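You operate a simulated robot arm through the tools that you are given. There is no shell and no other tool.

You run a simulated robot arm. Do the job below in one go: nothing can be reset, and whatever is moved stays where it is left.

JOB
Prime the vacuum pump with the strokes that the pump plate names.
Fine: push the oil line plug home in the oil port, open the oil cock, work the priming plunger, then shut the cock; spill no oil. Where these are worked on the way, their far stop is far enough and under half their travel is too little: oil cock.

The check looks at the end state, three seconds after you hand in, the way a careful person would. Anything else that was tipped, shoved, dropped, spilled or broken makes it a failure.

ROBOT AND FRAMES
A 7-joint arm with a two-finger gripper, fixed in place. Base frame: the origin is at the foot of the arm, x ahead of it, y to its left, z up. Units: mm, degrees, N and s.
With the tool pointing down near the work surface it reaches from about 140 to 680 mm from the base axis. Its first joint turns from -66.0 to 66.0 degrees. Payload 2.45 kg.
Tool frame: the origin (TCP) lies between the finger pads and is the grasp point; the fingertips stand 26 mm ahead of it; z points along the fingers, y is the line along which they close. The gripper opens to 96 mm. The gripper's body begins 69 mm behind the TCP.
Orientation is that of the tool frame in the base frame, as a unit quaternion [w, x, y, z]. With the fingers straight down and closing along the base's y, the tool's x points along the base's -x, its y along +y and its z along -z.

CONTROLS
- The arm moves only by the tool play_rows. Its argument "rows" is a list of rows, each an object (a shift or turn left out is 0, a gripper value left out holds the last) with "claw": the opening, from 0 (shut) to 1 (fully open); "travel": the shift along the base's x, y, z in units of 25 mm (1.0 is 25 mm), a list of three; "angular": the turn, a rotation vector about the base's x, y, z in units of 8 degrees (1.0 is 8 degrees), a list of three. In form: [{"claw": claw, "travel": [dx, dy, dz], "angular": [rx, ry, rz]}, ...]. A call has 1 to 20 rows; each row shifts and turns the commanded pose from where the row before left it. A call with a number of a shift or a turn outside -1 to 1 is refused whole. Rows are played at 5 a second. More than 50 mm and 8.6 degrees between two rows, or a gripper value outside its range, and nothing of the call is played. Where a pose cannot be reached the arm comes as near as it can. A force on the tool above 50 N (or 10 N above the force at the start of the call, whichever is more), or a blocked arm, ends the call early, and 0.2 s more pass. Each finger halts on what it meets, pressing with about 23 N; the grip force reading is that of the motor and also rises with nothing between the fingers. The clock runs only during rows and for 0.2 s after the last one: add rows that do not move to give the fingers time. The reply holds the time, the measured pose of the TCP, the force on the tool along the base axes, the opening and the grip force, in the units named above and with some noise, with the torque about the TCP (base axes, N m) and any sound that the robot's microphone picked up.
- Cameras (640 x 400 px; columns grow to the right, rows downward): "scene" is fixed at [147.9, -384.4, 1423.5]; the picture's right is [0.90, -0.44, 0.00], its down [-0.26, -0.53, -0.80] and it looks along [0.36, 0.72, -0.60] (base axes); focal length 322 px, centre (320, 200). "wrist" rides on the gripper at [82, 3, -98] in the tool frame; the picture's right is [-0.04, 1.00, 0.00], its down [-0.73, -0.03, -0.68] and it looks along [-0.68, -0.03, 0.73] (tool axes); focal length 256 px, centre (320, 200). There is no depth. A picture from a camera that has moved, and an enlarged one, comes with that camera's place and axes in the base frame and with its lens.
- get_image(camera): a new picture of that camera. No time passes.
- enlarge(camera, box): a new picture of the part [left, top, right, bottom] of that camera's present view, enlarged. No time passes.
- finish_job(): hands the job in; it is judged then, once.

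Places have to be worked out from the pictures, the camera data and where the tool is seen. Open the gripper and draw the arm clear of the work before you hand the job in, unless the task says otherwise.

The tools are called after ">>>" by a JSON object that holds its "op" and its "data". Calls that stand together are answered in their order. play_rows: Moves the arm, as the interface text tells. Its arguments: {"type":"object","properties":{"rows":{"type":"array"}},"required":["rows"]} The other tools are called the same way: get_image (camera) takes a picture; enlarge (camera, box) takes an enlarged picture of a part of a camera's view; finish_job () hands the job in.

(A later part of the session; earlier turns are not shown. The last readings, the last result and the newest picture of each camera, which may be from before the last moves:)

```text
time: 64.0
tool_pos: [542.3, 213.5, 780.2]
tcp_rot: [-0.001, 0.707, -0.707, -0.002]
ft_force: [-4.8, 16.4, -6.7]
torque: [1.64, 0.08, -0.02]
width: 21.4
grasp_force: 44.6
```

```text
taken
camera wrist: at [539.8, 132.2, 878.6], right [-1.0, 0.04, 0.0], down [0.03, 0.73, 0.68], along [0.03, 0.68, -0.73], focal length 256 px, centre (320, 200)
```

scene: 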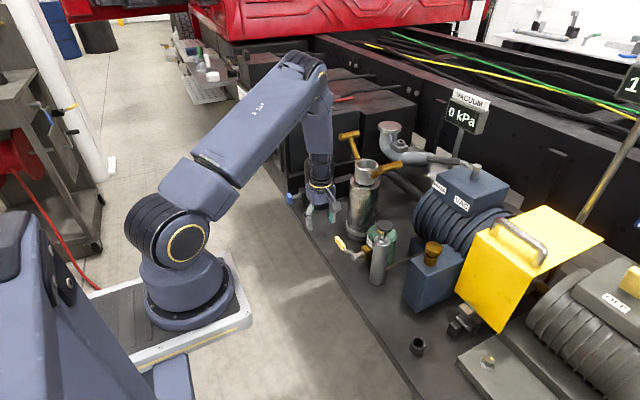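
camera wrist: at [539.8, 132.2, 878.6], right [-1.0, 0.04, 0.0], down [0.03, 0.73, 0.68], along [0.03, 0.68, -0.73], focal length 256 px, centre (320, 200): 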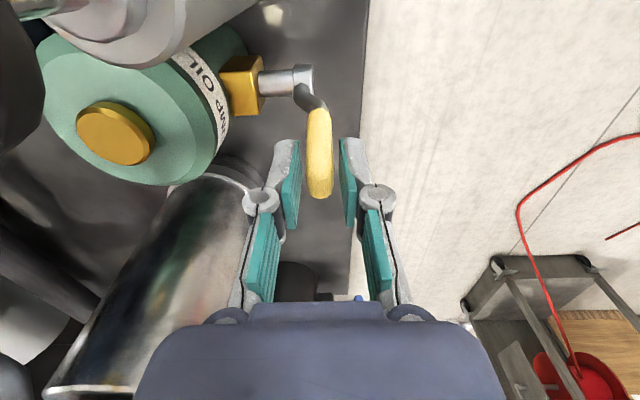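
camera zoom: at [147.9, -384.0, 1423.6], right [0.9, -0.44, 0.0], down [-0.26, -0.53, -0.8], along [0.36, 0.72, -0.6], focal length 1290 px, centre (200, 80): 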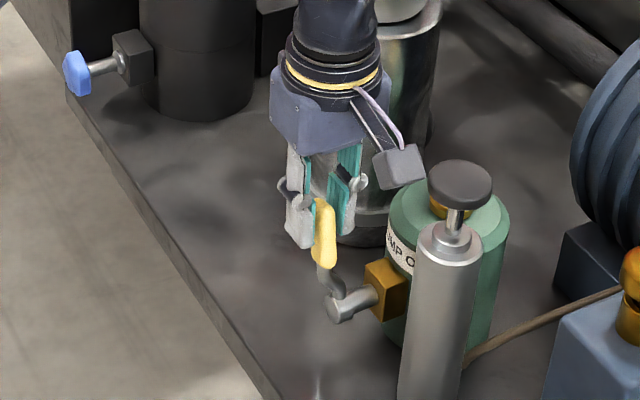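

It's at about 78° and the knob still clears the camera. I'll continue to 90° and watch for the stop.

>>> {"op": "play_rows", "data": {"rows": [{"travel": [0, -0.381, 0.06]}, {}]}}

>>> {"op": "play_rows", "data": {"rows": [{"travel": [0, -0.386, 0.02]}, {}]}}

>>> {"op": "enlarge", "data": {"camera": "scene", "box": [300, 180, 400, 280]}}

>>> {"op": "get_image", "data": {"camera": "wrist"}}

```text
time: 64.6
tool_pos: [542.1, 204.0, 782.0]
tcp_rot: [-0.001, 0.708, -0.707, -0.001]
ft_force: [-4.0, 17.5, -3.3]
torque: [1.62, 0.09, 0.01]
width: 21.4
grasp_force: 45.0
```

```text
time: 65.2
tool_pos: [542.7, 197.3, 783.4]
tcp_rot: [-0.003, 0.708, -0.706, -0.002]
ft_force: [3.4, 25.8, -10.9]
torque: [1.27, 0.0, 0.04]
width: 21.5
grasp_force: 45.0
```

```text
4.00 times, centred on (350, 230) of scene
camera zoom: at [148.1, -383.8, 1423.7], right [0.9, -0.44, 0.0], down [-0.26, -0.53, -0.8], along [0.36, 0.72, -0.6], focal length 1290 px, centre (200, 80)
```

zoom: 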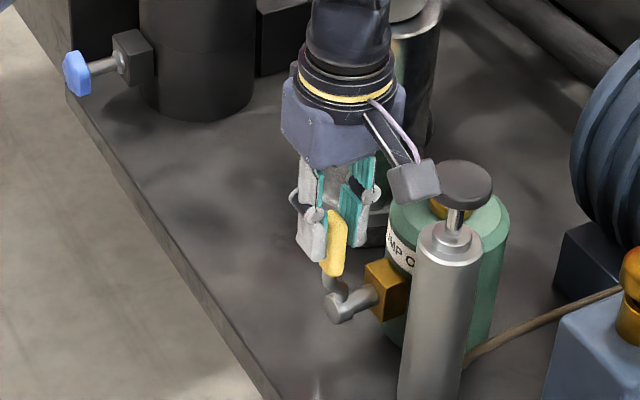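

```text
taken
camera wrist: at [539.6, 114.7, 880.0], right [-1.0, 0.04, 0.0], down [0.03, 0.73, 0.68], along [0.03, 0.68, -0.73], focal length 256 px, centre (320, 200)
```

wrist: 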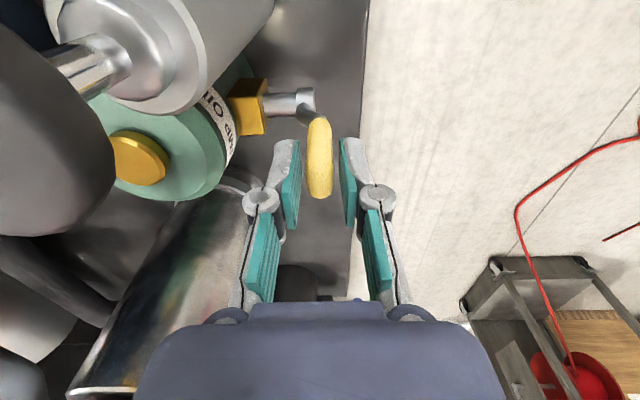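

Fy rose from 17 to 26 N while y lagged the command by 3 mm, so the far stop seems reached near vertical. I'll push 2 mm more to confirm.

>>> {"op": "play_rows", "data": {"rows": [{"travel": [0, -0.08, -0.02]}, {}]}}

>>> {"op": "enlarge", "data": {"camera": "scene", "box": [330, 210, 380, 270]}}

```text
time: 65.8
tool_pos: [542.8, 195.9, 781.4]
tcp_rot: [-0.005, 0.708, -0.706, -0.003]
ft_force: [3.7, 30.8, -9.8]
torque: [1.17, -0.01, 0.0]
width: 21.4
grasp_force: 44.6
```

```text
6.67 times, centred on (355, 240) of scene
camera zoom: at [148.1, -383.7, 1423.7], right [0.9, -0.44, 0.0], down [-0.26, -0.53, -0.8], along [0.36, 0.72, -0.6], focal length 2150 px, centre (87, -67)
```

zoom: 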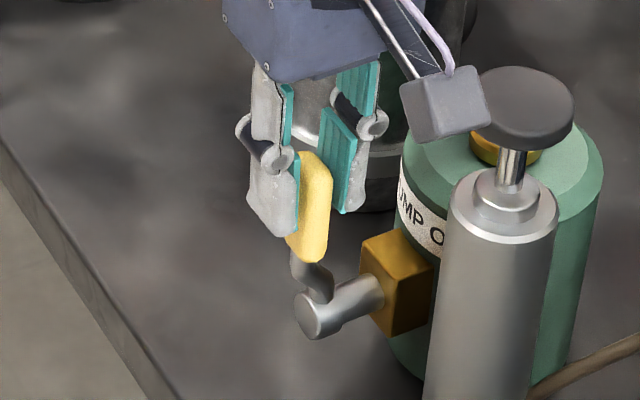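

The force has climbed to 31 N with little motion. One more small push will settle whether this is the hard stop.

>>> {"op": "play_rows", "data": {"rows": [{"travel": [0, -0.08, -0.02]}, {}, {}]}}

>>> {"op": "enlarge", "data": {"camera": "scene", "box": [330, 210, 380, 270]}}

```text
time: 66.6
tool_pos: [541.5, 196.2, 783.1]
tcp_rot: [-0.006, 0.709, -0.705, -0.002]
ft_force: [3.1, 34.8, -0.2]
torque: [1.04, 0.0, 0.02]
width: 21.3
grasp_force: 45.4
```

```text
6.67 times, centred on (355, 240) of scene
camera zoom: at [147.9, -383.7, 1423.7], right [0.9, -0.44, 0.0], down [-0.26, -0.53, -0.8], along [0.36, 0.72, -0.6], focal length 2150 px, centre (87, -67)
```

zoom: 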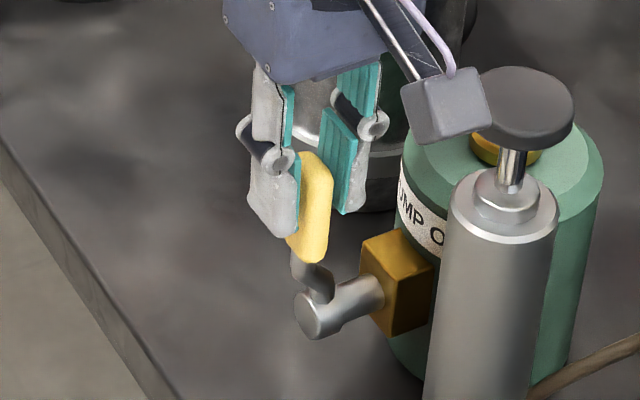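

The handle is at its far stop (no further motion at 35 N) and near vertical, so the cock is open. I'll relieve the push, open the fingers and lift straight up clear of the handle.

>>> {"op": "play_rows", "data": {"rows": [{"travel": [0, 0.16, 0.02]}, {"claw": 0.3}, {"claw": 0.45}, {}, {}, {"travel": [0, 0, 0.8]}, {"travel": [0, 0, 0.9]}, {"travel": [0, 0, 0.9]}, {"travel": [0, 0, 0.9]}, {}]}}

>>> {"op": "get_image", "data": {"camera": "wrist"}}

>>> {"op": "enlarge", "data": {"camera": "scene", "box": [320, 190, 440, 290]}}

```text
time: 68.8
tool_pos: [543.3, 193.1, 869.1]
tcp_rot: [0.0, -0.706, 0.708, 0.0]
ft_force: [0.7, 0.5, 0.3]
torque: [0.0, -0.01, -0.01]
width: 43.2
grasp_force: 0.0
```

```text
taken
camera wrist: at [539.6, 111.7, 967.4], right [-1.0, 0.04, 0.0], down [0.03, 0.73, 0.68], along [0.03, 0.68, -0.73], focal length 256 px, centre (320, 200)
```

wrist: 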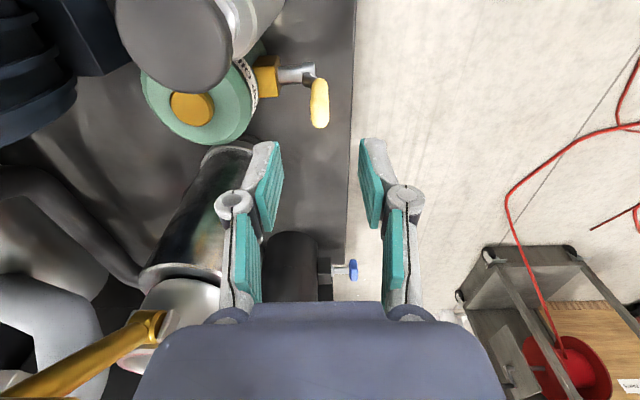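

```text
4.00 times, centred on (380, 240) of scene
camera zoom: at [147.9, -384.4, 1423.5], right [0.9, -0.44, 0.0], down [-0.26, -0.53, -0.8], along [0.36, 0.72, -0.6], focal length 1290 px, centre (80, 40)
```

zoom: 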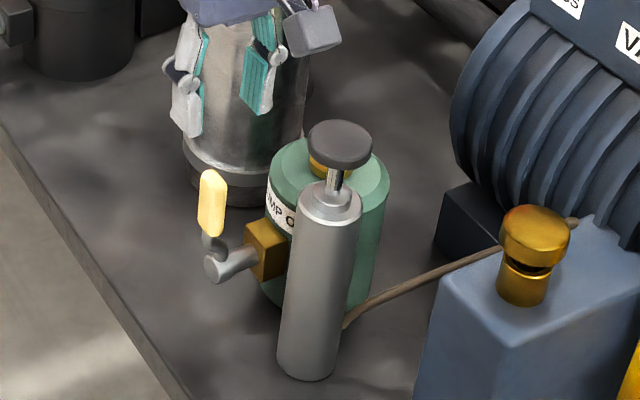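

The handle is upright, the plug is undisturbed and nothing has spilled. Next I'll move above the plunger knob, estimated at (597,129,850), to refine its position.

>>> {"op": "play_rows", "data": {"rows": [{"travel": [0, 0, 0.9]}, {"travel": [0, 0, 0.9]}, {"travel": [0, 0, 0.9]}, {"travel": [0.72, -0.85, 0]}, {"travel": [0.72, -0.85, 0]}, {"travel": [0.72, -0.86, 0]}, {}]}}

>>> {"op": "get_image", "data": {"camera": "wrist"}}

>>> {"op": "enlarge", "data": {"camera": "wrist", "box": [240, 40, 400, 200]}}

>>> {"op": "enlarge", "data": {"camera": "scene", "box": [350, 200, 420, 290]}}

```text
time: 70.4
tool_pos: [596.0, 129.5, 934.7]
tcp_rot: [0.0, -0.707, 0.708, -0.001]
ft_force: [-0.6, 0.6, -0.3]
torque: [0.02, -0.01, 0.0]
width: 43.4
grasp_force: 0.1
```

```text
taken
camera wrist: at [593.6, 49.0, 1033.8], right [-1.0, 0.04, 0.0], down [0.03, 0.73, 0.68], along [0.03, 0.68, -0.73], focal length 256 px, centre (320, 200)
```

wrist: 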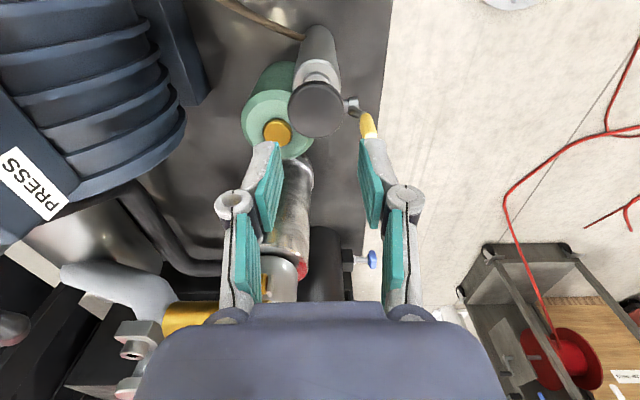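

```text
2.50 times, centred on (320, 120) of wrist
camera zoom: at [593.6, 49.0, 1033.8], right [-1.0, 0.04, 0.0], down [0.03, 0.73, 0.68], along [0.03, 0.68, -0.73], focal length 640 px, centre (320, 400)
```

zoom: 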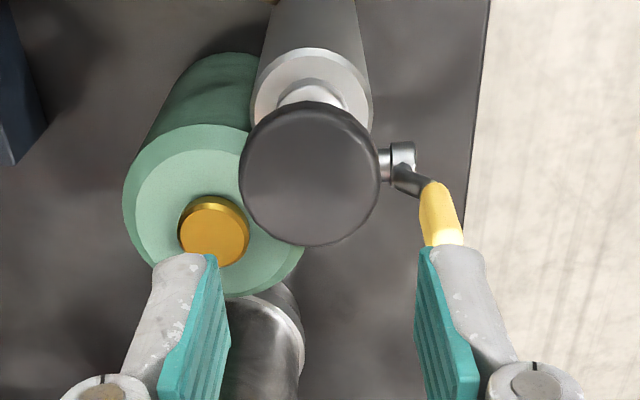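

```text
4.44 times, centred on (385, 245) of scene
camera zoom: at [147.9, -384.4, 1423.5], right [0.9, -0.44, 0.0], down [-0.26, -0.53, -0.8], along [0.36, 0.72, -0.6], focal length 1433 px, centre (31, 0)
```

zoom: 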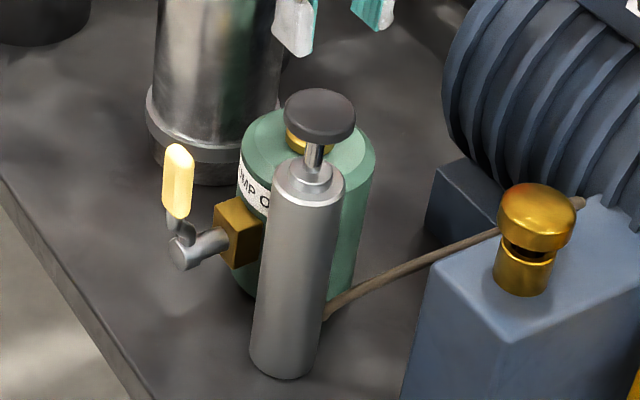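

The knob's centre is at about (599,129,850) with a 41 mm diameter. I'll close the fingers, centre over it and come down to just above its top.

>>> {"op": "play_rows", "data": {"rows": [{"claw": 0.2, "travel": [0.2, 0, 0]}, {"claw": 0.0}, {"travel": [0, 0, -0.8]}, {"travel": [0, 0, -0.8]}, {}, {}]}}

>>> {"op": "enlarge", "data": {"camera": "wrist", "box": [240, 60, 400, 220]}}

>>> {"op": "enlarge", "data": {"camera": "scene", "box": [360, 200, 410, 250]}}

```text
time: 71.8
tool_pos: [600.9, 130.7, 894.9]
tcp_rot: [0.0, 0.707, -0.707, 0.0]
ft_force: [-0.3, -0.1, -1.3]
torque: [0.02, 0.0, -0.02]
width: 0.2
grasp_force: 22.9
```

```text
2.50 times, centred on (320, 140) of wrist
camera zoom: at [598.1, 49.3, 994.0], right [-1.0, 0.04, 0.0], down [0.03, 0.73, 0.68], along [0.03, 0.68, -0.73], focal length 640 px, centre (320, 350)
```

zoom: 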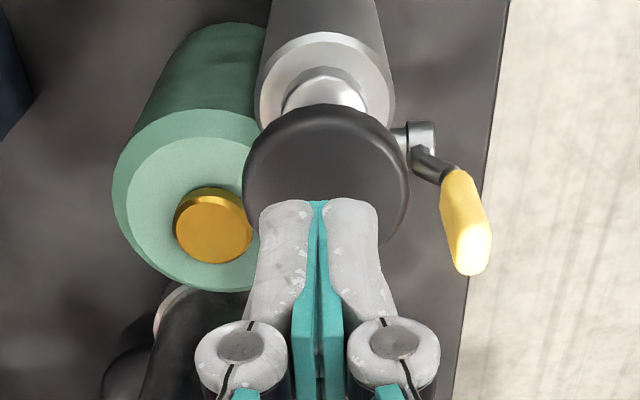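

```text
8.00 times, centred on (385, 225) of scene
camera zoom: at [147.9, -384.4, 1423.5], right [0.9, -0.44, 0.0], down [-0.26, -0.53, -0.8], along [0.36, 0.72, -0.6], focal length 2579 px, centre (-200, 0)
```

zoom: 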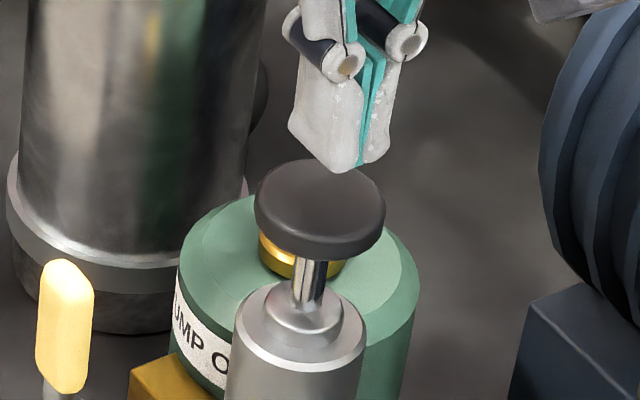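

The fingertips are over the knob, centred to within 2 mm. I'll lower until contact in small steps.

>>> {"op": "play_rows", "data": {"rows": [{"travel": [0, 0, -0.24]}, {"travel": [0, 0, -0.16]}, {}]}}

>>> {"op": "play_rows", "data": {"rows": [{"travel": [0, 0, -0.12]}, {"travel": [0, 0, -0.12]}, {}]}}

>>> {"op": "enlarge", "data": {"camera": "scene", "box": [360, 200, 410, 250]}}

```text
time: 72.6
tool_pos: [601.1, 128.9, 886.5]
tcp_rot: [0.001, 0.707, -0.707, 0.001]
ft_force: [0.2, -0.3, -0.5]
torque: [-0.02, -0.02, 0.0]
width: 0.1
grasp_force: 22.8
```

```text
time: 73.4
tool_pos: [601.8, 129.3, 880.7]
tcp_rot: [0.0, -0.707, 0.707, 0.0]
ft_force: [-0.8, 0.2, -1.1]
torque: [0.0, 0.01, -0.01]
width: 0.1
grasp_force: 23.4
```

```text
8.00 times, centred on (385, 225) of scene
camera zoom: at [147.9, -384.4, 1423.5], right [0.9, -0.44, 0.0], down [-0.26, -0.53, -0.8], along [0.36, 0.72, -0.6], focal length 2579 px, centre (-200, 0)
```

zoom: 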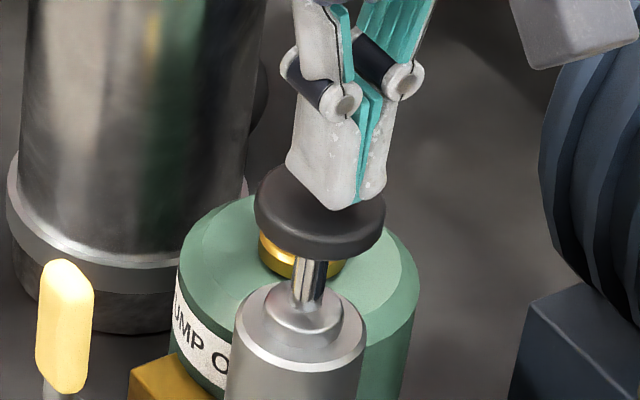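

There's still no contact at tip z≈855. I'll continue in 2 mm steps.

>>> {"op": "play_rows", "data": {"rows": [{"travel": [0, 0, -0.08]}, {"travel": [0, 0, -0.08]}, {}]}}

>>> {"op": "play_rows", "data": {"rows": [{"travel": [0, 0, -0.08]}, {"travel": [0, 0, -0.08]}, {}]}}

>>> {"op": "enlarge", "data": {"camera": "scene", "box": [360, 200, 410, 250]}}

```text
time: 74.2
tool_pos: [602.1, 128.7, 877.2]
tcp_rot: [0.0, -0.707, 0.707, 0.001]
ft_force: [-0.3, -0.7, 0.2]
torque: [0.0, -0.01, -0.04]
width: 0.1
grasp_force: 23.0
```

```text
time: 75.0
tool_pos: [603.0, 129.2, 871.7]
tcp_rot: [0.0, 0.707, -0.707, 0.0]
ft_force: [-0.1, 0.6, 0.8]
torque: [-0.02, -0.02, -0.01]
width: 6.0
grasp_force: 28.7
```

```text
8.00 times, centred on (385, 225) of scene
camera zoom: at [147.9, -384.4, 1423.5], right [0.9, -0.44, 0.0], down [-0.26, -0.53, -0.8], along [0.36, 0.72, -0.6], focal length 2579 px, centre (-200, 0)
```

zoom: 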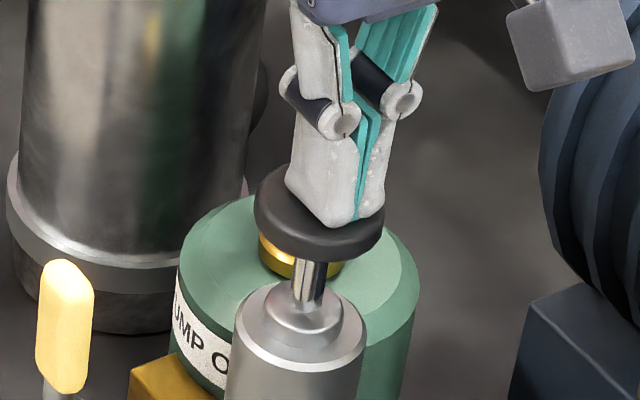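

Contact has begun (the fingers parted to 6 mm) at tip z≈846 with little force. I'll press down 6 mm to see whether the plunger moves.

>>> {"op": "play_rows", "data": {"rows": [{"travel": [0, 0, -0.12]}, {"travel": [0, 0, -0.12]}, {}]}}

>>> {"op": "enlarge", "data": {"camera": "scene", "box": [360, 200, 410, 250]}}

```text
time: 75.8
tool_pos: [602.6, 128.9, 865.5]
tcp_rot: [-0.001, 0.707, -0.707, 0.0]
ft_force: [0.4, 0.2, 0.6]
torque: [-0.02, -0.01, 0.02]
width: 6.1
grasp_force: 28.3
```

```text
8.00 times, centred on (385, 225) of scene
camera zoom: at [147.9, -384.4, 1423.5], right [0.9, -0.44, 0.0], down [-0.26, -0.53, -0.8], along [0.36, 0.72, -0.6], focal length 2579 px, centre (-200, 0)
```

zoom: 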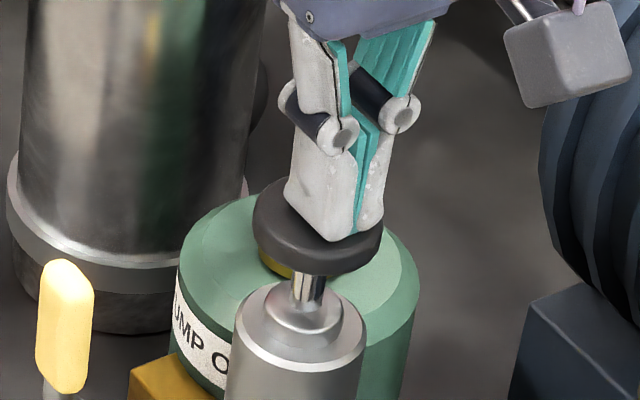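

The plunger is moving down with almost no force. I'll continue down to its bottom stop in small steps.

>>> {"op": "play_rows", "data": {"rows": [{"travel": [0, 0, -0.16]}, {"travel": [0, 0, -0.16]}, {}]}}

>>> {"op": "play_rows", "data": {"rows": [{"travel": [0, 0, -0.12]}, {"travel": [0, 0, -0.12]}, {}]}}

>>> {"op": "enlarge", "data": {"camera": "scene", "box": [360, 200, 410, 250]}}

```text
time: 76.6
tool_pos: [601.8, 128.6, 858.0]
tcp_rot: [0.0, 0.707, -0.707, -0.001]
ft_force: [0.4, 1.6, 0.8]
torque: [0.02, -0.02, 0.01]
width: 6.3
grasp_force: 28.7
```

```text
time: 77.4
tool_pos: [602.3, 129.5, 852.0]
tcp_rot: [0.0, 0.707, -0.707, 0.0]
ft_force: [-0.9, -0.1, 0.7]
torque: [-0.03, 0.03, 0.0]
width: 5.9
grasp_force: 28.6
```

```text
8.00 times, centred on (385, 225) of scene
camera zoom: at [147.8, -384.4, 1423.5], right [0.9, -0.44, 0.0], down [-0.26, -0.53, -0.8], along [0.36, 0.72, -0.6], focal length 2579 px, centre (-200, 0)
```

zoom: 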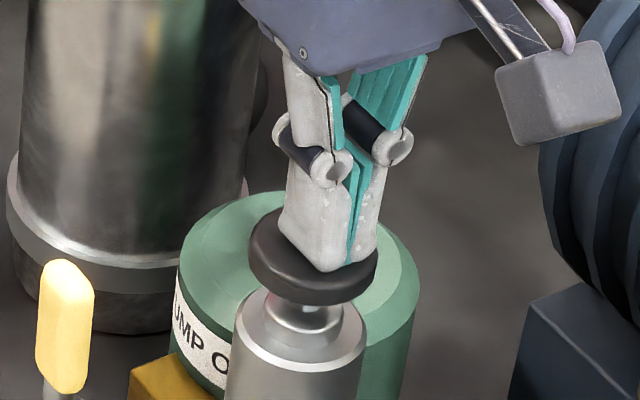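

It's still moving freely, with the knob close to the collar. I'll keep going in small steps until the stop.

>>> {"op": "play_rows", "data": {"rows": [{"travel": [0, 0, -0.1]}, {"travel": [0, 0, -0.1]}, {}]}}

>>> {"op": "play_rows", "data": {"rows": [{"travel": [0, 0, -0.1]}, {"travel": [0, 0, -0.1]}, {}]}}

>>> {"op": "enlarge", "data": {"camera": "scene", "box": [360, 200, 410, 250]}}

```text
time: 78.2
tool_pos: [601.2, 129.3, 845.2]
tcp_rot: [0.0, 0.707, -0.707, 0.0]
ft_force: [0.1, -0.6, 1.8]
torque: [-0.02, -0.01, 0.0]
width: 6.1
grasp_force: 28.6
heard: click
```

```text
time: 79.0
tool_pos: [602.7, 129.2, 841.9]
tcp_rot: [0.001, -0.707, 0.707, 0.001]
ft_force: [-2.5, -1.9, 6.8]
torque: [0.01, 0.05, 0.03]
width: 6.2
grasp_force: 28.5
```

```text
8.00 times, centred on (385, 225) of scene
camera zoom: at [147.7, -384.4, 1423.5], right [0.9, -0.44, 0.0], down [-0.26, -0.53, -0.8], along [0.36, 0.72, -0.6], focal length 2579 px, centre (-200, 0)
```

zoom: 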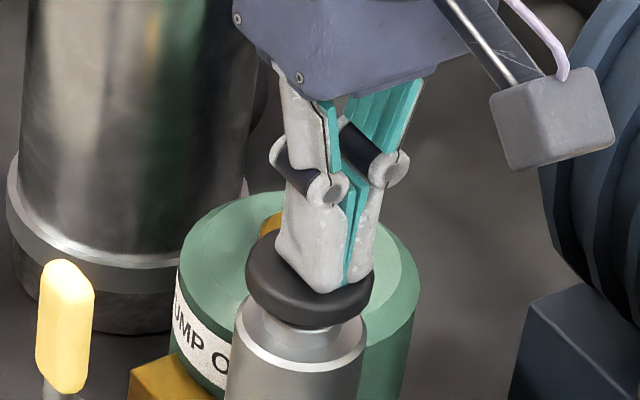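

I heard a click near the bottom, so stroke 1 registered. Before raising, I'll check the port, plug and bench for any oil leak.

>>> {"op": "enlarge", "data": {"camera": "scene", "box": [330, 200, 490, 360]}}

>>> {"op": "enlarge", "data": {"camera": "scene", "box": [410, 230, 450, 270]}}

>>> {"op": "enlarge", "data": {"camera": "scene", "box": [430, 80, 510, 140]}}

```text
2.50 times, centred on (410, 280) of scene
camera zoom: at [147.7, -384.4, 1423.5], right [0.9, -0.44, 0.0], down [-0.26, -0.53, -0.8], along [0.36, 0.72, -0.6], focal length 806 px, centre (95, 0)
```

zoom: 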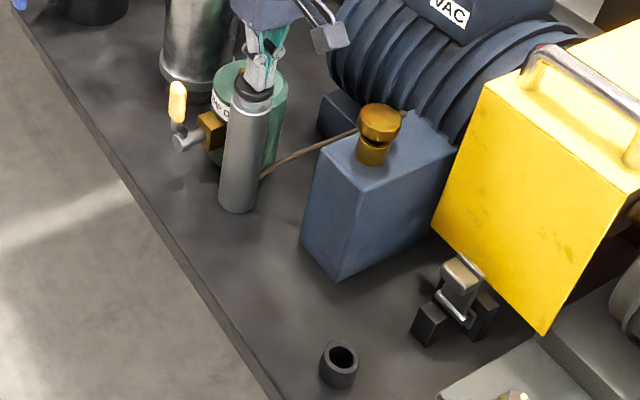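

```text
10.00 times, centred on (430, 250) of scene
camera zoom: at [147.7, -384.4, 1423.5], right [0.9, -0.44, 0.0], down [-0.26, -0.53, -0.8], along [0.36, 0.72, -0.6], focal length 3224 px, centre (-780, -300)
```

zoom: 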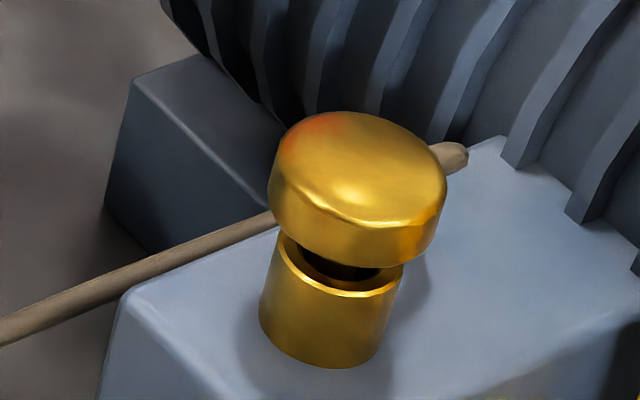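

```text
6.67 times, centred on (470, 110) of scene
camera zoom: at [147.7, -384.4, 1423.5], right [0.9, -0.44, 0.0], down [-0.26, -0.53, -0.8], along [0.36, 0.72, -0.6], focal length 2150 px, centre (-680, 800)
```

zoom: 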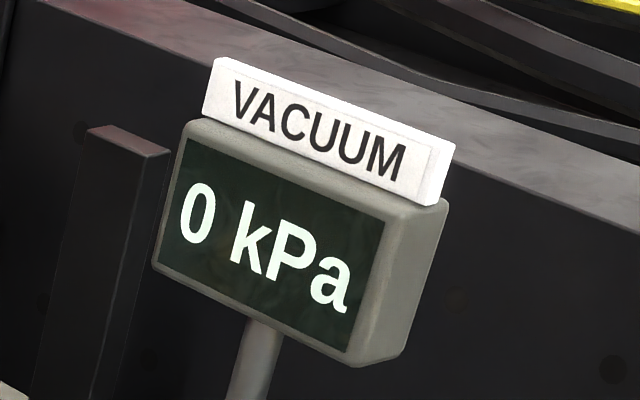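

There's no oil anywhere and the plug is unchanged. I'll raise the fingers to see whether the plunger springs back.

>>> {"op": "play_rows", "data": {"rows": [{"travel": [0, 0, 0.4]}, {"travel": [0, 0, 0.4]}, {}]}}

>>> {"op": "enlarge", "data": {"camera": "scene", "box": [360, 200, 410, 250]}}

```text
time: 79.8
tool_pos: [603.9, 128.5, 861.5]
tcp_rot: [0.0, -0.707, 0.707, 0.0]
ft_force: [-0.2, 0.5, 0.4]
torque: [0.01, 0.0, -0.01]
width: 5.9
grasp_force: 28.3
```

```text
8.00 times, centred on (385, 225) of scene
camera zoom: at [147.9, -384.4, 1423.5], right [0.9, -0.44, 0.0], down [-0.26, -0.53, -0.8], along [0.36, 0.72, -0.6], focal length 2579 px, centre (-200, 0)
```

zoom: 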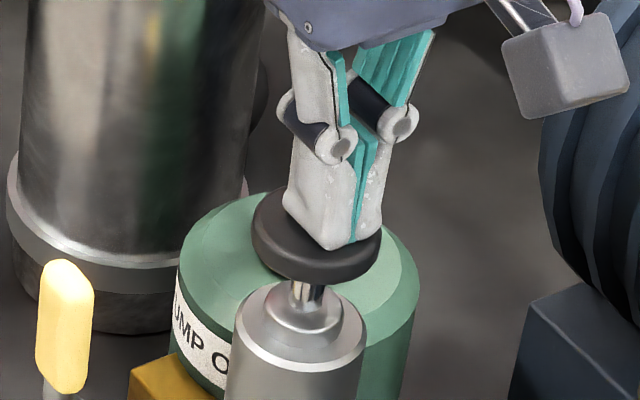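

The knob follows the fingers up, so it's spring-returned, with full travel at TCP roughly 873 to 843. I'll raise fully to 881 for a complete return and then make stroke 2.

>>> {"op": "play_rows", "data": {"rows": [{"travel": [0, 0, 0.4]}, {"travel": [0, 0, 0.4]}, {}, {}]}}

>>> {"op": "enlarge", "data": {"camera": "scene", "box": [360, 200, 410, 250]}}

```text
time: 80.8
tool_pos: [601.9, 128.8, 884.9]
tcp_rot: [0.0, -0.707, 0.707, 0.0]
ft_force: [0.7, -0.4, -0.1]
torque: [0.01, 0.01, 0.0]
width: 0.3
grasp_force: 28.6
```

```text
8.00 times, centred on (385, 225) of scene
camera zoom: at [147.9, -384.4, 1423.5], right [0.9, -0.44, 0.0], down [-0.26, -0.53, -0.8], along [0.36, 0.72, -0.6], focal length 2579 px, centre (-200, 0)
```

zoom: 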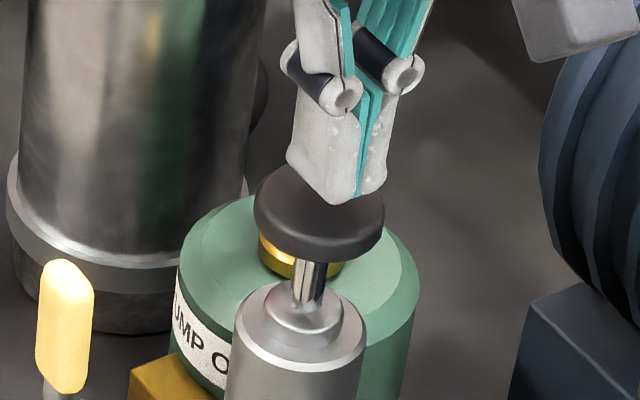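

The knob is fully returned and the fingers are free above it. Making stroke 2, down 40 mm.

>>> {"op": "play_rows", "data": {"rows": [{"travel": [0, 0, -0.4]}, {"travel": [0, 0, -0.4]}, {"travel": [0, 0, -0.4]}, {"travel": [0, 0, -0.3]}, {"travel": [0, 0, -0.1]}, {}, {}]}}

```text
time: 82.4
tool_pos: [603.0, 128.2, 842.5]
tcp_rot: [0.0, -0.707, 0.707, 0.0]
ft_force: [-0.8, 1.6, 2.8]
torque: [0.04, 0.04, -0.01]
width: 5.9
grasp_force: 28.3
heard: click
```

Stroke 2 clicked. I'll return fully to the top and check the readings there.

>>> {"op": "play_rows", "data": {"rows": [{"travel": [0, 0, 0.4]}, {"travel": [0, 0, 0.4]}, {"travel": [0, 0, 0.4]}, {"travel": [0, 0, 0.4]}, {}, {}]}}

>>> {"op": "enlarge", "data": {"camera": "scene", "box": [350, 200, 450, 280]}}

```text
time: 83.8
tool_pos: [603.0, 129.3, 883.4]
tcp_rot: [0.0, -0.707, 0.707, 0.0]
ft_force: [0.3, -0.4, -0.1]
torque: [0.03, -0.01, 0.02]
width: 0.1
grasp_force: 28.2
```

```text
5.00 times, centred on (400, 240) of scene
camera zoom: at [147.9, -384.4, 1423.5], right [0.9, -0.44, 0.0], down [-0.26, -0.53, -0.8], along [0.36, 0.72, -0.6], focal length 1612 px, centre (-80, 0)
```

zoom: 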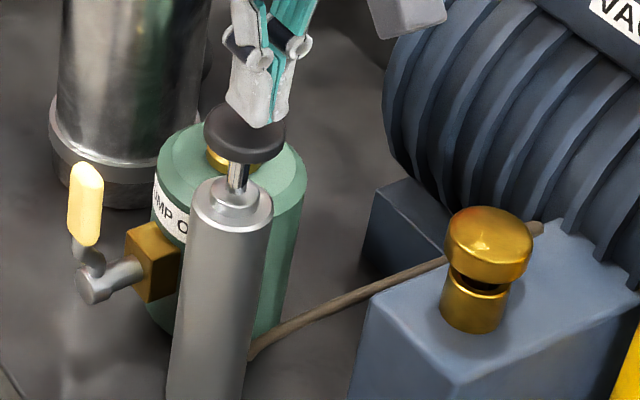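

The knob is back up and there's no oil spill. Making stroke 3.

>>> {"op": "play_rows", "data": {"rows": [{"travel": [0, 0, -0.4]}, {"travel": [0, 0, -0.4]}, {"travel": [0, 0, -0.4]}, {"travel": [0, 0, -0.3]}, {"travel": [0, 0, -0.1]}, {}, {}]}}

```text
time: 85.4
tool_pos: [603.1, 128.3, 842.2]
tcp_rot: [-0.001, -0.707, 0.707, 0.0]
ft_force: [-1.8, 3.2, 5.8]
torque: [0.06, 0.04, -0.01]
width: 5.9
grasp_force: 28.4
heard: click
```

Stroke 3 clicked. Returning to the top.

>>> {"op": "play_rows", "data": {"rows": [{"travel": [0, 0, 0.4]}, {"travel": [0, 0, 0.4]}, {"travel": [0, 0, 0.4]}, {"travel": [0, 0, 0.4]}, {}, {}]}}

>>> {"op": "enlarge", "data": {"camera": "scene", "box": [350, 200, 450, 280]}}

```text
time: 86.8
tool_pos: [603.1, 127.7, 883.3]
tcp_rot: [0.0, -0.707, 0.707, 0.0]
ft_force: [-0.8, 0.7, 0.4]
torque: [-0.05, -0.01, -0.01]
width: 0.1
grasp_force: 28.5
```

```text
5.00 times, centred on (400, 240) of scene
camera zoom: at [147.9, -384.4, 1423.5], right [0.9, -0.44, 0.0], down [-0.26, -0.53, -0.8], along [0.36, 0.72, -0.6], focal length 1612 px, centre (-80, 0)
```

zoom: 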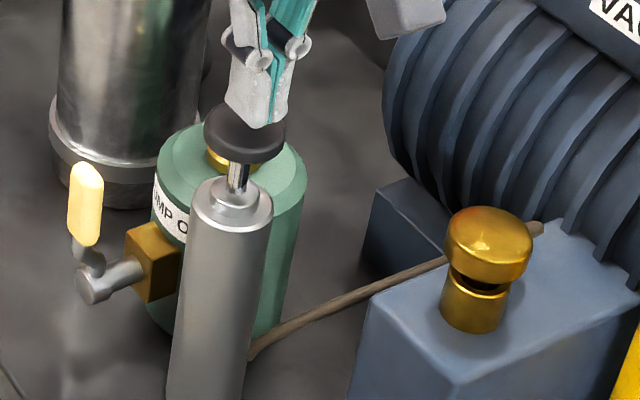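

The knob is fully up again. Making stroke 4.

>>> {"op": "play_rows", "data": {"rows": [{"travel": [0, 0, -0.4]}, {"travel": [0, 0, -0.4]}, {"travel": [0, 0, -0.4]}, {"travel": [0, 0, -0.3]}, {"travel": [0, 0, -0.1]}, {}, {}]}}

```text
time: 88.4
tool_pos: [601.4, 127.4, 841.8]
tcp_rot: [0.0, 0.707, -0.707, 0.001]
ft_force: [-1.5, -1.3, 7.0]
torque: [-0.02, 0.03, 0.03]
width: 5.7
grasp_force: 28.3
heard: click
```

Stroke 4 clicked. Returning to the top.

>>> {"op": "play_rows", "data": {"rows": [{"travel": [0, 0, 0.4]}, {"travel": [0, 0, 0.4]}, {"travel": [0, 0, 0.4]}, {"travel": [0, 0, 0.4]}, {}, {}]}}

>>> {"op": "enlarge", "data": {"camera": "scene", "box": [350, 200, 450, 280]}}

```text
time: 89.8
tool_pos: [603.1, 128.4, 881.8]
tcp_rot: [0.0, 0.707, -0.707, -0.001]
ft_force: [-0.6, 0.9, -0.9]
torque: [-0.05, -0.02, -0.01]
width: 0.0
grasp_force: 28.7
```

```text
5.00 times, centred on (400, 240) of scene
camera zoom: at [147.9, -384.4, 1423.5], right [0.9, -0.44, 0.0], down [-0.26, -0.53, -0.8], along [0.36, 0.72, -0.6], focal length 1612 px, centre (-80, 0)
```

zoom: 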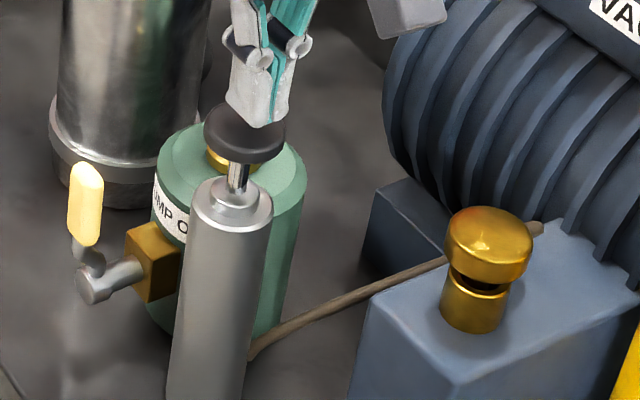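

Before stroke 5 I'll re-read the plate to confirm the count.

>>> {"op": "enlarge", "data": {"camera": "scene", "box": [520, 60, 640, 240]}}

>>> {"op": "get_image", "data": {"camera": "scene"}}

```text
2.22 times, centred on (580, 150) of scene
camera zoom: at [147.9, -384.4, 1423.5], right [0.9, -0.44, 0.0], down [-0.26, -0.53, -0.8], along [0.36, 0.72, -0.6], focal length 716 px, centre (-258, 311)
```

zoom: 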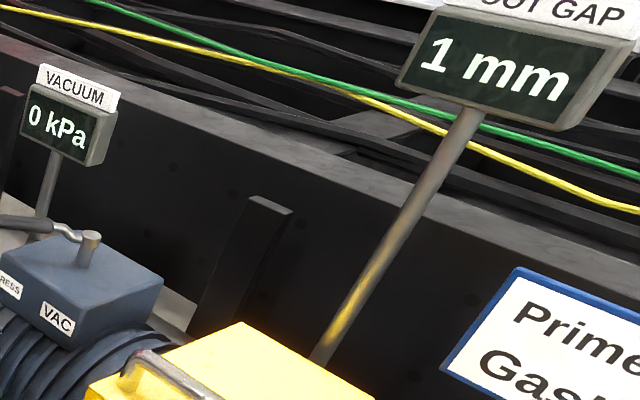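

```text
taken
```

scene: 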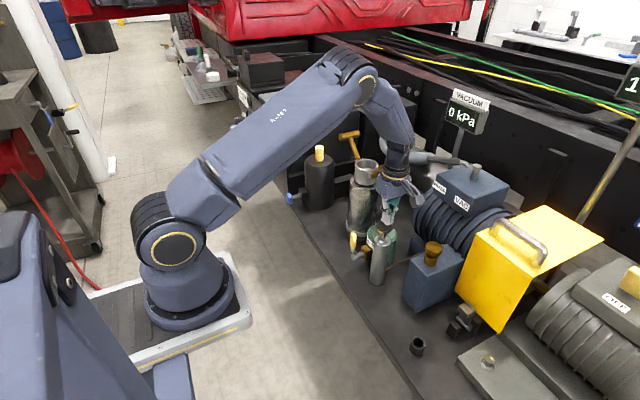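

The plate reads "Prime 5 strokes" and is the only one naming strokes. Making stroke 5, the last one.

>>> {"op": "play_rows", "data": {"rows": [{"travel": [0, 0, -0.4]}, {"travel": [0, 0, -0.4]}, {"travel": [0, 0, -0.4]}, {"travel": [0, 0, -0.3]}, {"travel": [0, 0, -0.1]}, {}, {}]}}

```text
time: 91.4
tool_pos: [602.7, 129.4, 843.2]
tcp_rot: [0.001, -0.707, 0.707, -0.001]
ft_force: [1.4, 1.6, 5.7]
torque: [0.02, -0.05, 0.0]
width: 6.0
grasp_force: 28.6
heard: click
```

That's five clicks, so five strokes. I'll raise clear, go back above the cock handle with the fingers open and check alignment.

>>> {"op": "play_rows", "data": {"rows": [{"travel": [0, 0, 0.4]}, {"travel": [0, 0, 0.8]}, {"travel": [0, 0, 0.9]}, {"travel": [0, 0, 0.9]}, {"travel": [0, 0, 0.8]}, {"travel": [-0.79, 0.86, 0]}, {"travel": [-0.79, 0.86, 0]}, {"travel": [-0.79, 0.86, 0]}, {"claw": 0.45, "travel": [0, 0, -0.8]}, {"travel": [0, 0, -0.8]}, {"travel": [0, 0, -0.8]}, {}, {}]}}

>>> {"op": "get_image", "data": {"camera": "wrist"}}

>>> {"op": "enlarge", "data": {"camera": "wrist", "box": [240, 40, 400, 200]}}

>>> {"op": "enlarge", "data": {"camera": "scene", "box": [320, 190, 460, 290]}}

```text
time: 94.2
tool_pos: [543.9, 192.9, 877.3]
tcp_rot: [0.001, 0.707, -0.707, 0.0]
ft_force: [0.1, -0.5, 1.0]
torque: [-0.02, -0.04, 0.01]
width: 43.3
grasp_force: 0.0
```

```text
taken
camera wrist: at [540.8, 111.6, 975.7], right [-1.0, 0.04, 0.0], down [0.03, 0.73, 0.68], along [0.03, 0.68, -0.73], focal length 256 px, centre (320, 200)
```

wrist: 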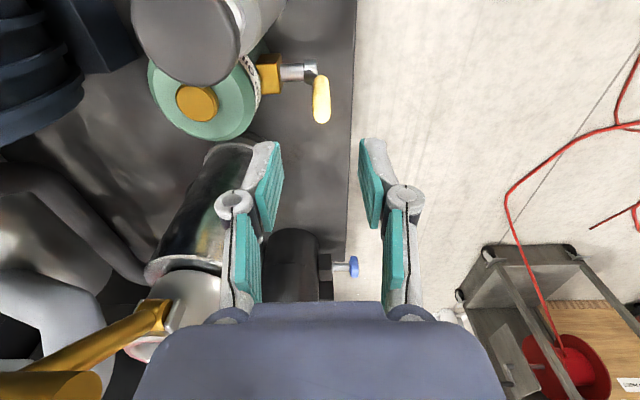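

```text
2.50 times, centred on (320, 120) of wrist
camera zoom: at [540.8, 111.6, 975.7], right [-1.0, 0.04, 0.0], down [0.03, 0.73, 0.68], along [0.03, 0.68, -0.73], focal length 640 px, centre (320, 400)
```

zoom: 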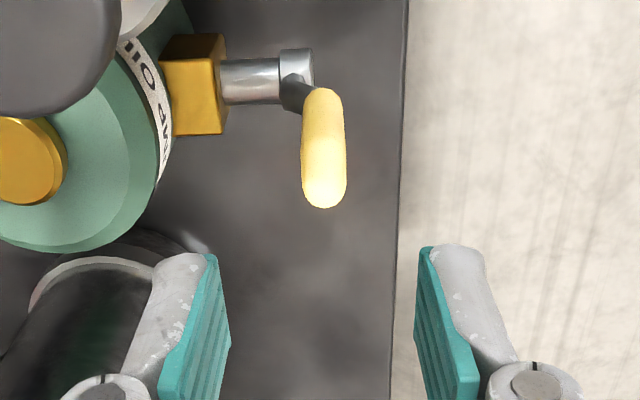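

```text
4.00 times, centred on (390, 240) of scene
camera zoom: at [147.9, -384.4, 1423.5], right [0.9, -0.44, 0.0], down [-0.26, -0.53, -0.8], along [0.36, 0.72, -0.6], focal length 1290 px, centre (40, 40)
```

zoom: 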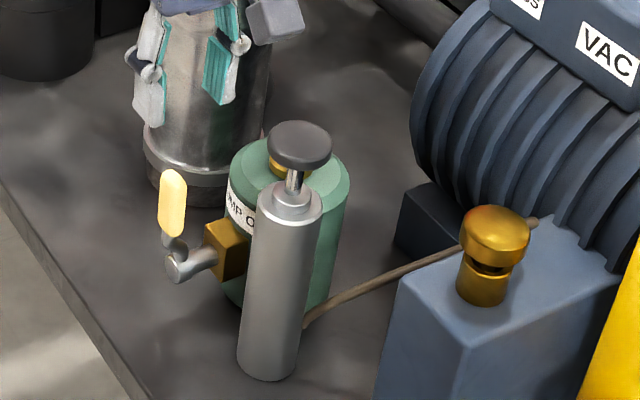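

The handle is centred between the open fingers. I'll descend to the same grip height as before (TCP z≈783) and close.

>>> {"op": "play_rows", "data": {"rows": [{"travel": [0, 0.1, -0.9]}, {"travel": [0, 0, -0.9]}, {"travel": [0, 0, -0.9]}, {"travel": [0, 0, -0.9]}, {"travel": [0, 0, -0.16]}, {"claw": 0.3}, {"claw": 0.1}, {"claw": 0.0}, {}, {}]}}

>>> {"op": "enlarge", "data": {"camera": "wrist", "box": [220, 60, 420, 240]}}

>>> {"op": "enlarge", "data": {"camera": "scene", "box": [330, 210, 380, 270]}}

```text
time: 96.4
tool_pos: [542.9, 195.6, 782.8]
tcp_rot: [0.0, -0.707, 0.707, 0.001]
ft_force: [5.2, 1.5, -6.5]
torque: [0.08, -0.1, 0.03]
width: 21.3
grasp_force: 44.9
```

```text
2.22 times, centred on (320, 150) of wrist
camera zoom: at [539.6, 114.6, 881.5], right [-1.0, 0.04, 0.0], down [0.03, 0.73, 0.68], along [0.03, 0.68, -0.73], focal length 569 px, centre (320, 311)
```

zoom: 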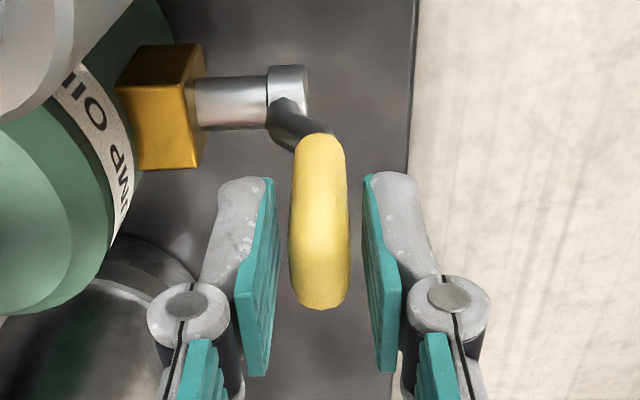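

```text
6.67 times, centred on (355, 240) of scene
camera zoom: at [148.1, -384.3, 1423.5], right [0.9, -0.44, 0.0], down [-0.26, -0.53, -0.8], along [0.36, 0.72, -0.6], focal length 2150 px, centre (87, -67)
```

zoom: 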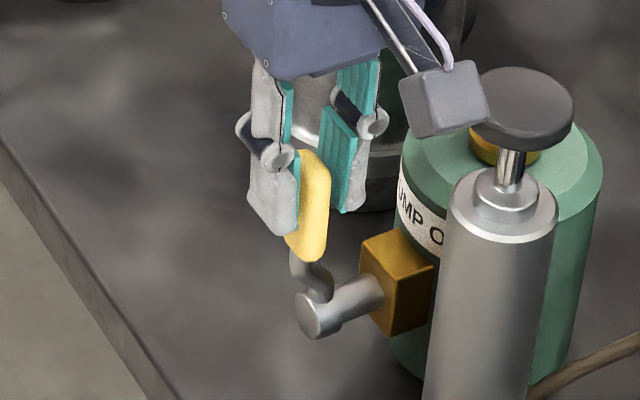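

The handle is gripped again. I'll turn it back down along the reverse arc, beginning with about 24°.

>>> {"op": "play_rows", "data": {"rows": [{"travel": [0, 0.386, -0.032]}, {"travel": [0, 0.38, -0.074]}, {"travel": [0, 0.37, -0.113]}, {"travel": [0, 0.356, -0.151]}, {}]}}

>>> {"op": "enlarge", "data": {"camera": "scene", "box": [310, 200, 390, 280]}}

```text
time: 97.6
tool_pos: [542.5, 231.8, 772.7]
tcp_rot: [0.003, 0.707, -0.707, 0.0]
ft_force: [-4.1, -16.9, 2.1]
torque: [-1.58, 0.02, -0.01]
width: 21.3
grasp_force: 45.3
```

```text
5.00 times, centred on (350, 240) of scene
camera zoom: at [147.8, -384.7, 1423.4], right [0.9, -0.44, 0.0], down [-0.26, -0.53, -0.8], along [0.36, 0.72, -0.6], focal length 1612 px, centre (170, 0)
```

zoom: 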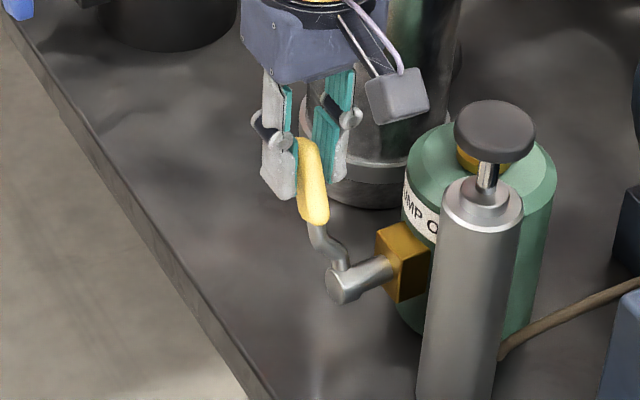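

The handle is turning down with the same friction as before. I'll continue to about 40°.

>>> {"op": "play_rows", "data": {"rows": [{"travel": [0, 0.338, -0.188]}, {"travel": [0, 0.317, -0.222]}, {"travel": [0, 0.292, -0.254]}, {"travel": [0, 0.264, -0.283]}, {}]}}

>>> {"op": "enlarge", "data": {"camera": "scene", "box": [310, 200, 390, 280]}}

```text
time: 98.8
tool_pos: [542.5, 264.2, 750.8]
tcp_rot: [0.001, -0.707, 0.707, 0.0]
ft_force: [-5.4, -8.1, 13.7]
torque: [-1.44, 0.13, -0.03]
width: 20.8
grasp_force: 44.9
```

```text
5.00 times, centred on (350, 240) of scene
camera zoom: at [147.5, -384.6, 1423.5], right [0.9, -0.44, 0.0], down [-0.26, -0.53, -0.8], along [0.36, 0.72, -0.6], focal length 1612 px, centre (170, 0)
```

zoom: 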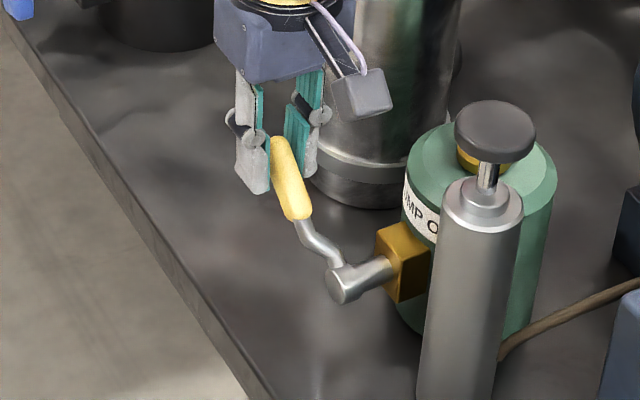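

The forces are still clean. I'll continue to about 16°.

>>> {"op": "play_rows", "data": {"rows": [{"travel": [0, 0.233, -0.309]}, {"travel": [0, 0.199, -0.332]}, {"travel": [0, 0.164, -0.351]}, {"travel": [0, 0.126, -0.366]}, {}]}}

>>> {"op": "enlarge", "data": {"camera": "scene", "box": [310, 200, 390, 280]}}

```text
time: 100.0
tool_pos: [542.3, 282.1, 717.1]
tcp_rot: [0.0, -0.707, 0.707, 0.0]
ft_force: [-6.2, -5.9, 12.9]
torque: [-1.26, 0.01, -0.05]
width: 20.3
grasp_force: 45.0
```

```text
5.00 times, centred on (350, 240) of scene
camera zoom: at [147.5, -384.6, 1423.5], right [0.9, -0.44, 0.0], down [-0.26, -0.53, -0.8], along [0.36, 0.72, -0.6], focal length 1612 px, centre (170, 0)
```

zoom: 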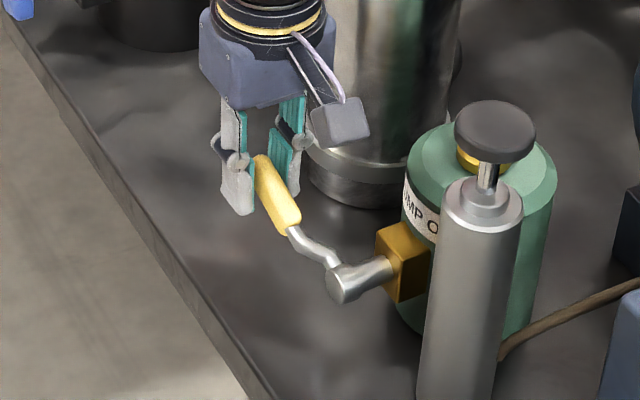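

About 16° remains. I'll go to the original closed position and then press gently into the closed stop.

>>> {"op": "play_rows", "data": {"rows": [{"travel": [0, 0.087, -0.377]}, {"travel": [0, 0.047, -0.384]}, {"travel": [0, 0.009, -0.258]}, {}]}}

>>> {"op": "play_rows", "data": {"rows": [{"travel": [0, 0, -0.1]}, {}]}}

>>> {"op": "enlarge", "data": {"camera": "scene", "box": [310, 200, 390, 280]}}

```text
time: 101.0
tool_pos: [543.0, 286.8, 693.1]
tcp_rot: [0.001, -0.707, 0.707, 0.0]
ft_force: [-7.0, 2.9, 14.4]
torque: [-1.24, 0.05, -0.05]
width: 20.2
grasp_force: 44.8
```

```text
time: 101.6
tool_pos: [542.9, 286.7, 690.6]
tcp_rot: [0.0, 0.707, -0.707, 0.0]
ft_force: [-7.4, 7.5, 14.0]
torque: [-1.26, 0.04, -0.08]
width: 20.4
grasp_force: 45.3
```

```text
5.00 times, centred on (350, 240) of scene
camera zoom: at [147.5, -384.3, 1423.6], right [0.9, -0.44, 0.0], down [-0.26, -0.53, -0.8], along [0.36, 0.72, -0.6], focal length 1612 px, centre (170, 0)
```

zoom: 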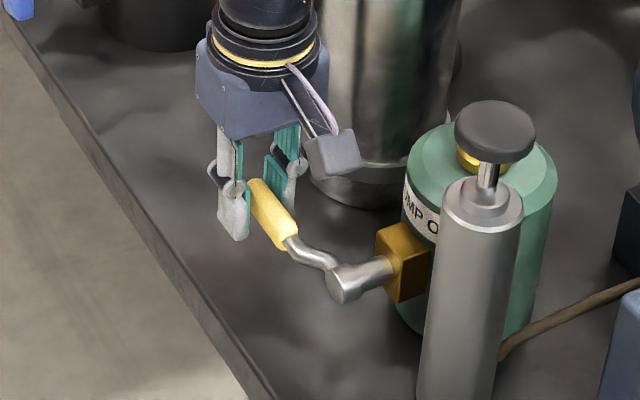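

It's still at friction level (14 N), so the stop isn't reached yet. I'll press further in 2 mm steps until the force rises.

>>> {"op": "play_rows", "data": {"rows": [{"travel": [0, -0.01, -0.08]}, {}]}}

>>> {"op": "play_rows", "data": {"rows": [{"travel": [0, -0.01, -0.08]}, {}]}}

>>> {"op": "enlarge", "data": {"camera": "scene", "box": [310, 200, 390, 280]}}

```text
time: 102.2
tool_pos: [543.1, 287.3, 688.2]
tcp_rot: [-0.001, 0.707, -0.707, 0.0]
ft_force: [-8.2, 11.5, 15.6]
torque: [-1.04, 0.04, -0.07]
width: 20.3
grasp_force: 44.5
```

```text
time: 102.8
tool_pos: [542.0, 285.4, 686.8]
tcp_rot: [0.002, -0.707, 0.708, 0.0]
ft_force: [-12.8, 10.8, 30.5]
torque: [-0.77, 0.06, -0.11]
width: 20.2
grasp_force: 44.8
```

```text
5.00 times, centred on (350, 240) of scene
camera zoom: at [147.1, -384.4, 1423.6], right [0.9, -0.44, 0.0], down [-0.26, -0.53, -0.8], along [0.36, 0.72, -0.6], focal length 1612 px, centre (170, 0)
```

zoom: 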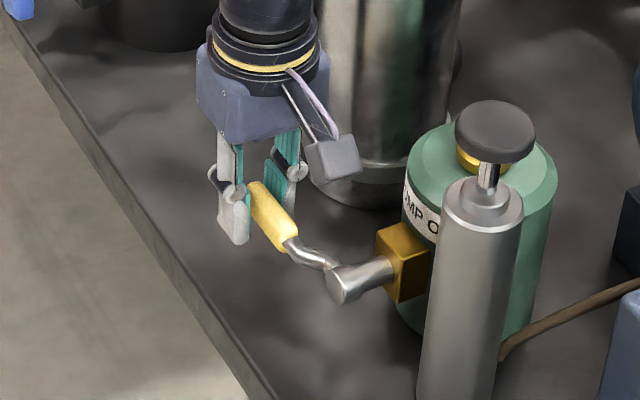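

Fz jumped to 30 N at z≈687, so the cock is shut at its stop. I'll relieve the load, open the fingers and lift clear.

>>> {"op": "play_rows", "data": {"rows": [{"travel": [-0.05, 0.05, 0.09]}, {"claw": 0.35}, {"claw": 0.5}, {"claw": 0.6}, {}, {}]}}

>>> {"op": "enlarge", "data": {"camera": "wrist", "box": [220, 60, 420, 240]}}

>>> {"op": "enlarge", "data": {"camera": "scene", "box": [310, 200, 390, 280]}}

```text
time: 104.2
tool_pos: [541.8, 286.3, 687.9]
tcp_rot: [0.0, -0.707, 0.707, 0.0]
ft_force: [0.1, 0.9, 0.1]
torque: [0.03, 0.01, 0.02]
width: 57.7
grasp_force: 0.2
```

```text
2.22 times, centred on (320, 150) of wrist
camera zoom: at [538.4, 205.2, 785.5], right [-1.0, 0.04, 0.0], down [0.03, 0.73, 0.68], along [0.03, 0.68, -0.73], focal length 569 px, centre (320, 311)
```

zoom: 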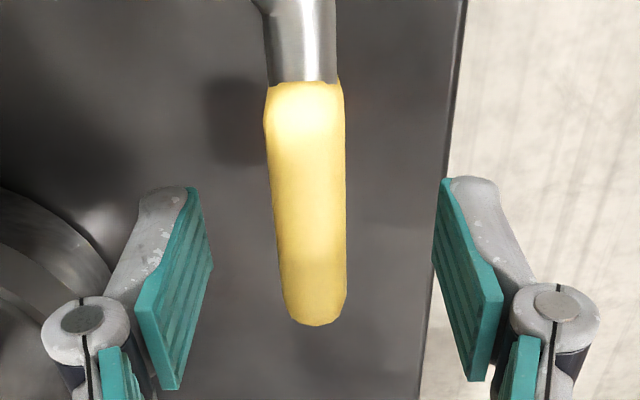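

```text
5.00 times, centred on (350, 240) of scene
camera zoom: at [147.9, -384.4, 1423.5], right [0.9, -0.44, 0.0], down [-0.26, -0.53, -0.8], along [0.36, 0.72, -0.6], focal length 1612 px, centre (170, 0)
```

zoom: 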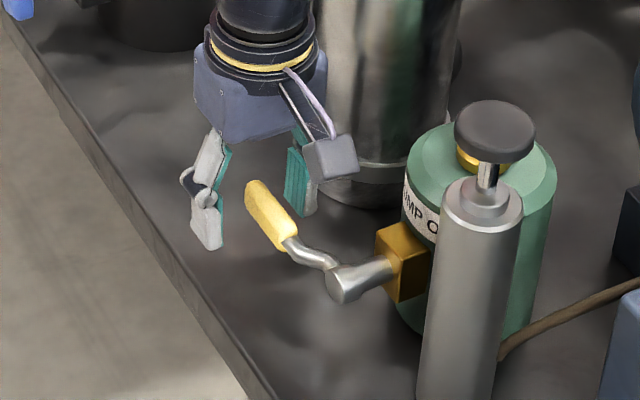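

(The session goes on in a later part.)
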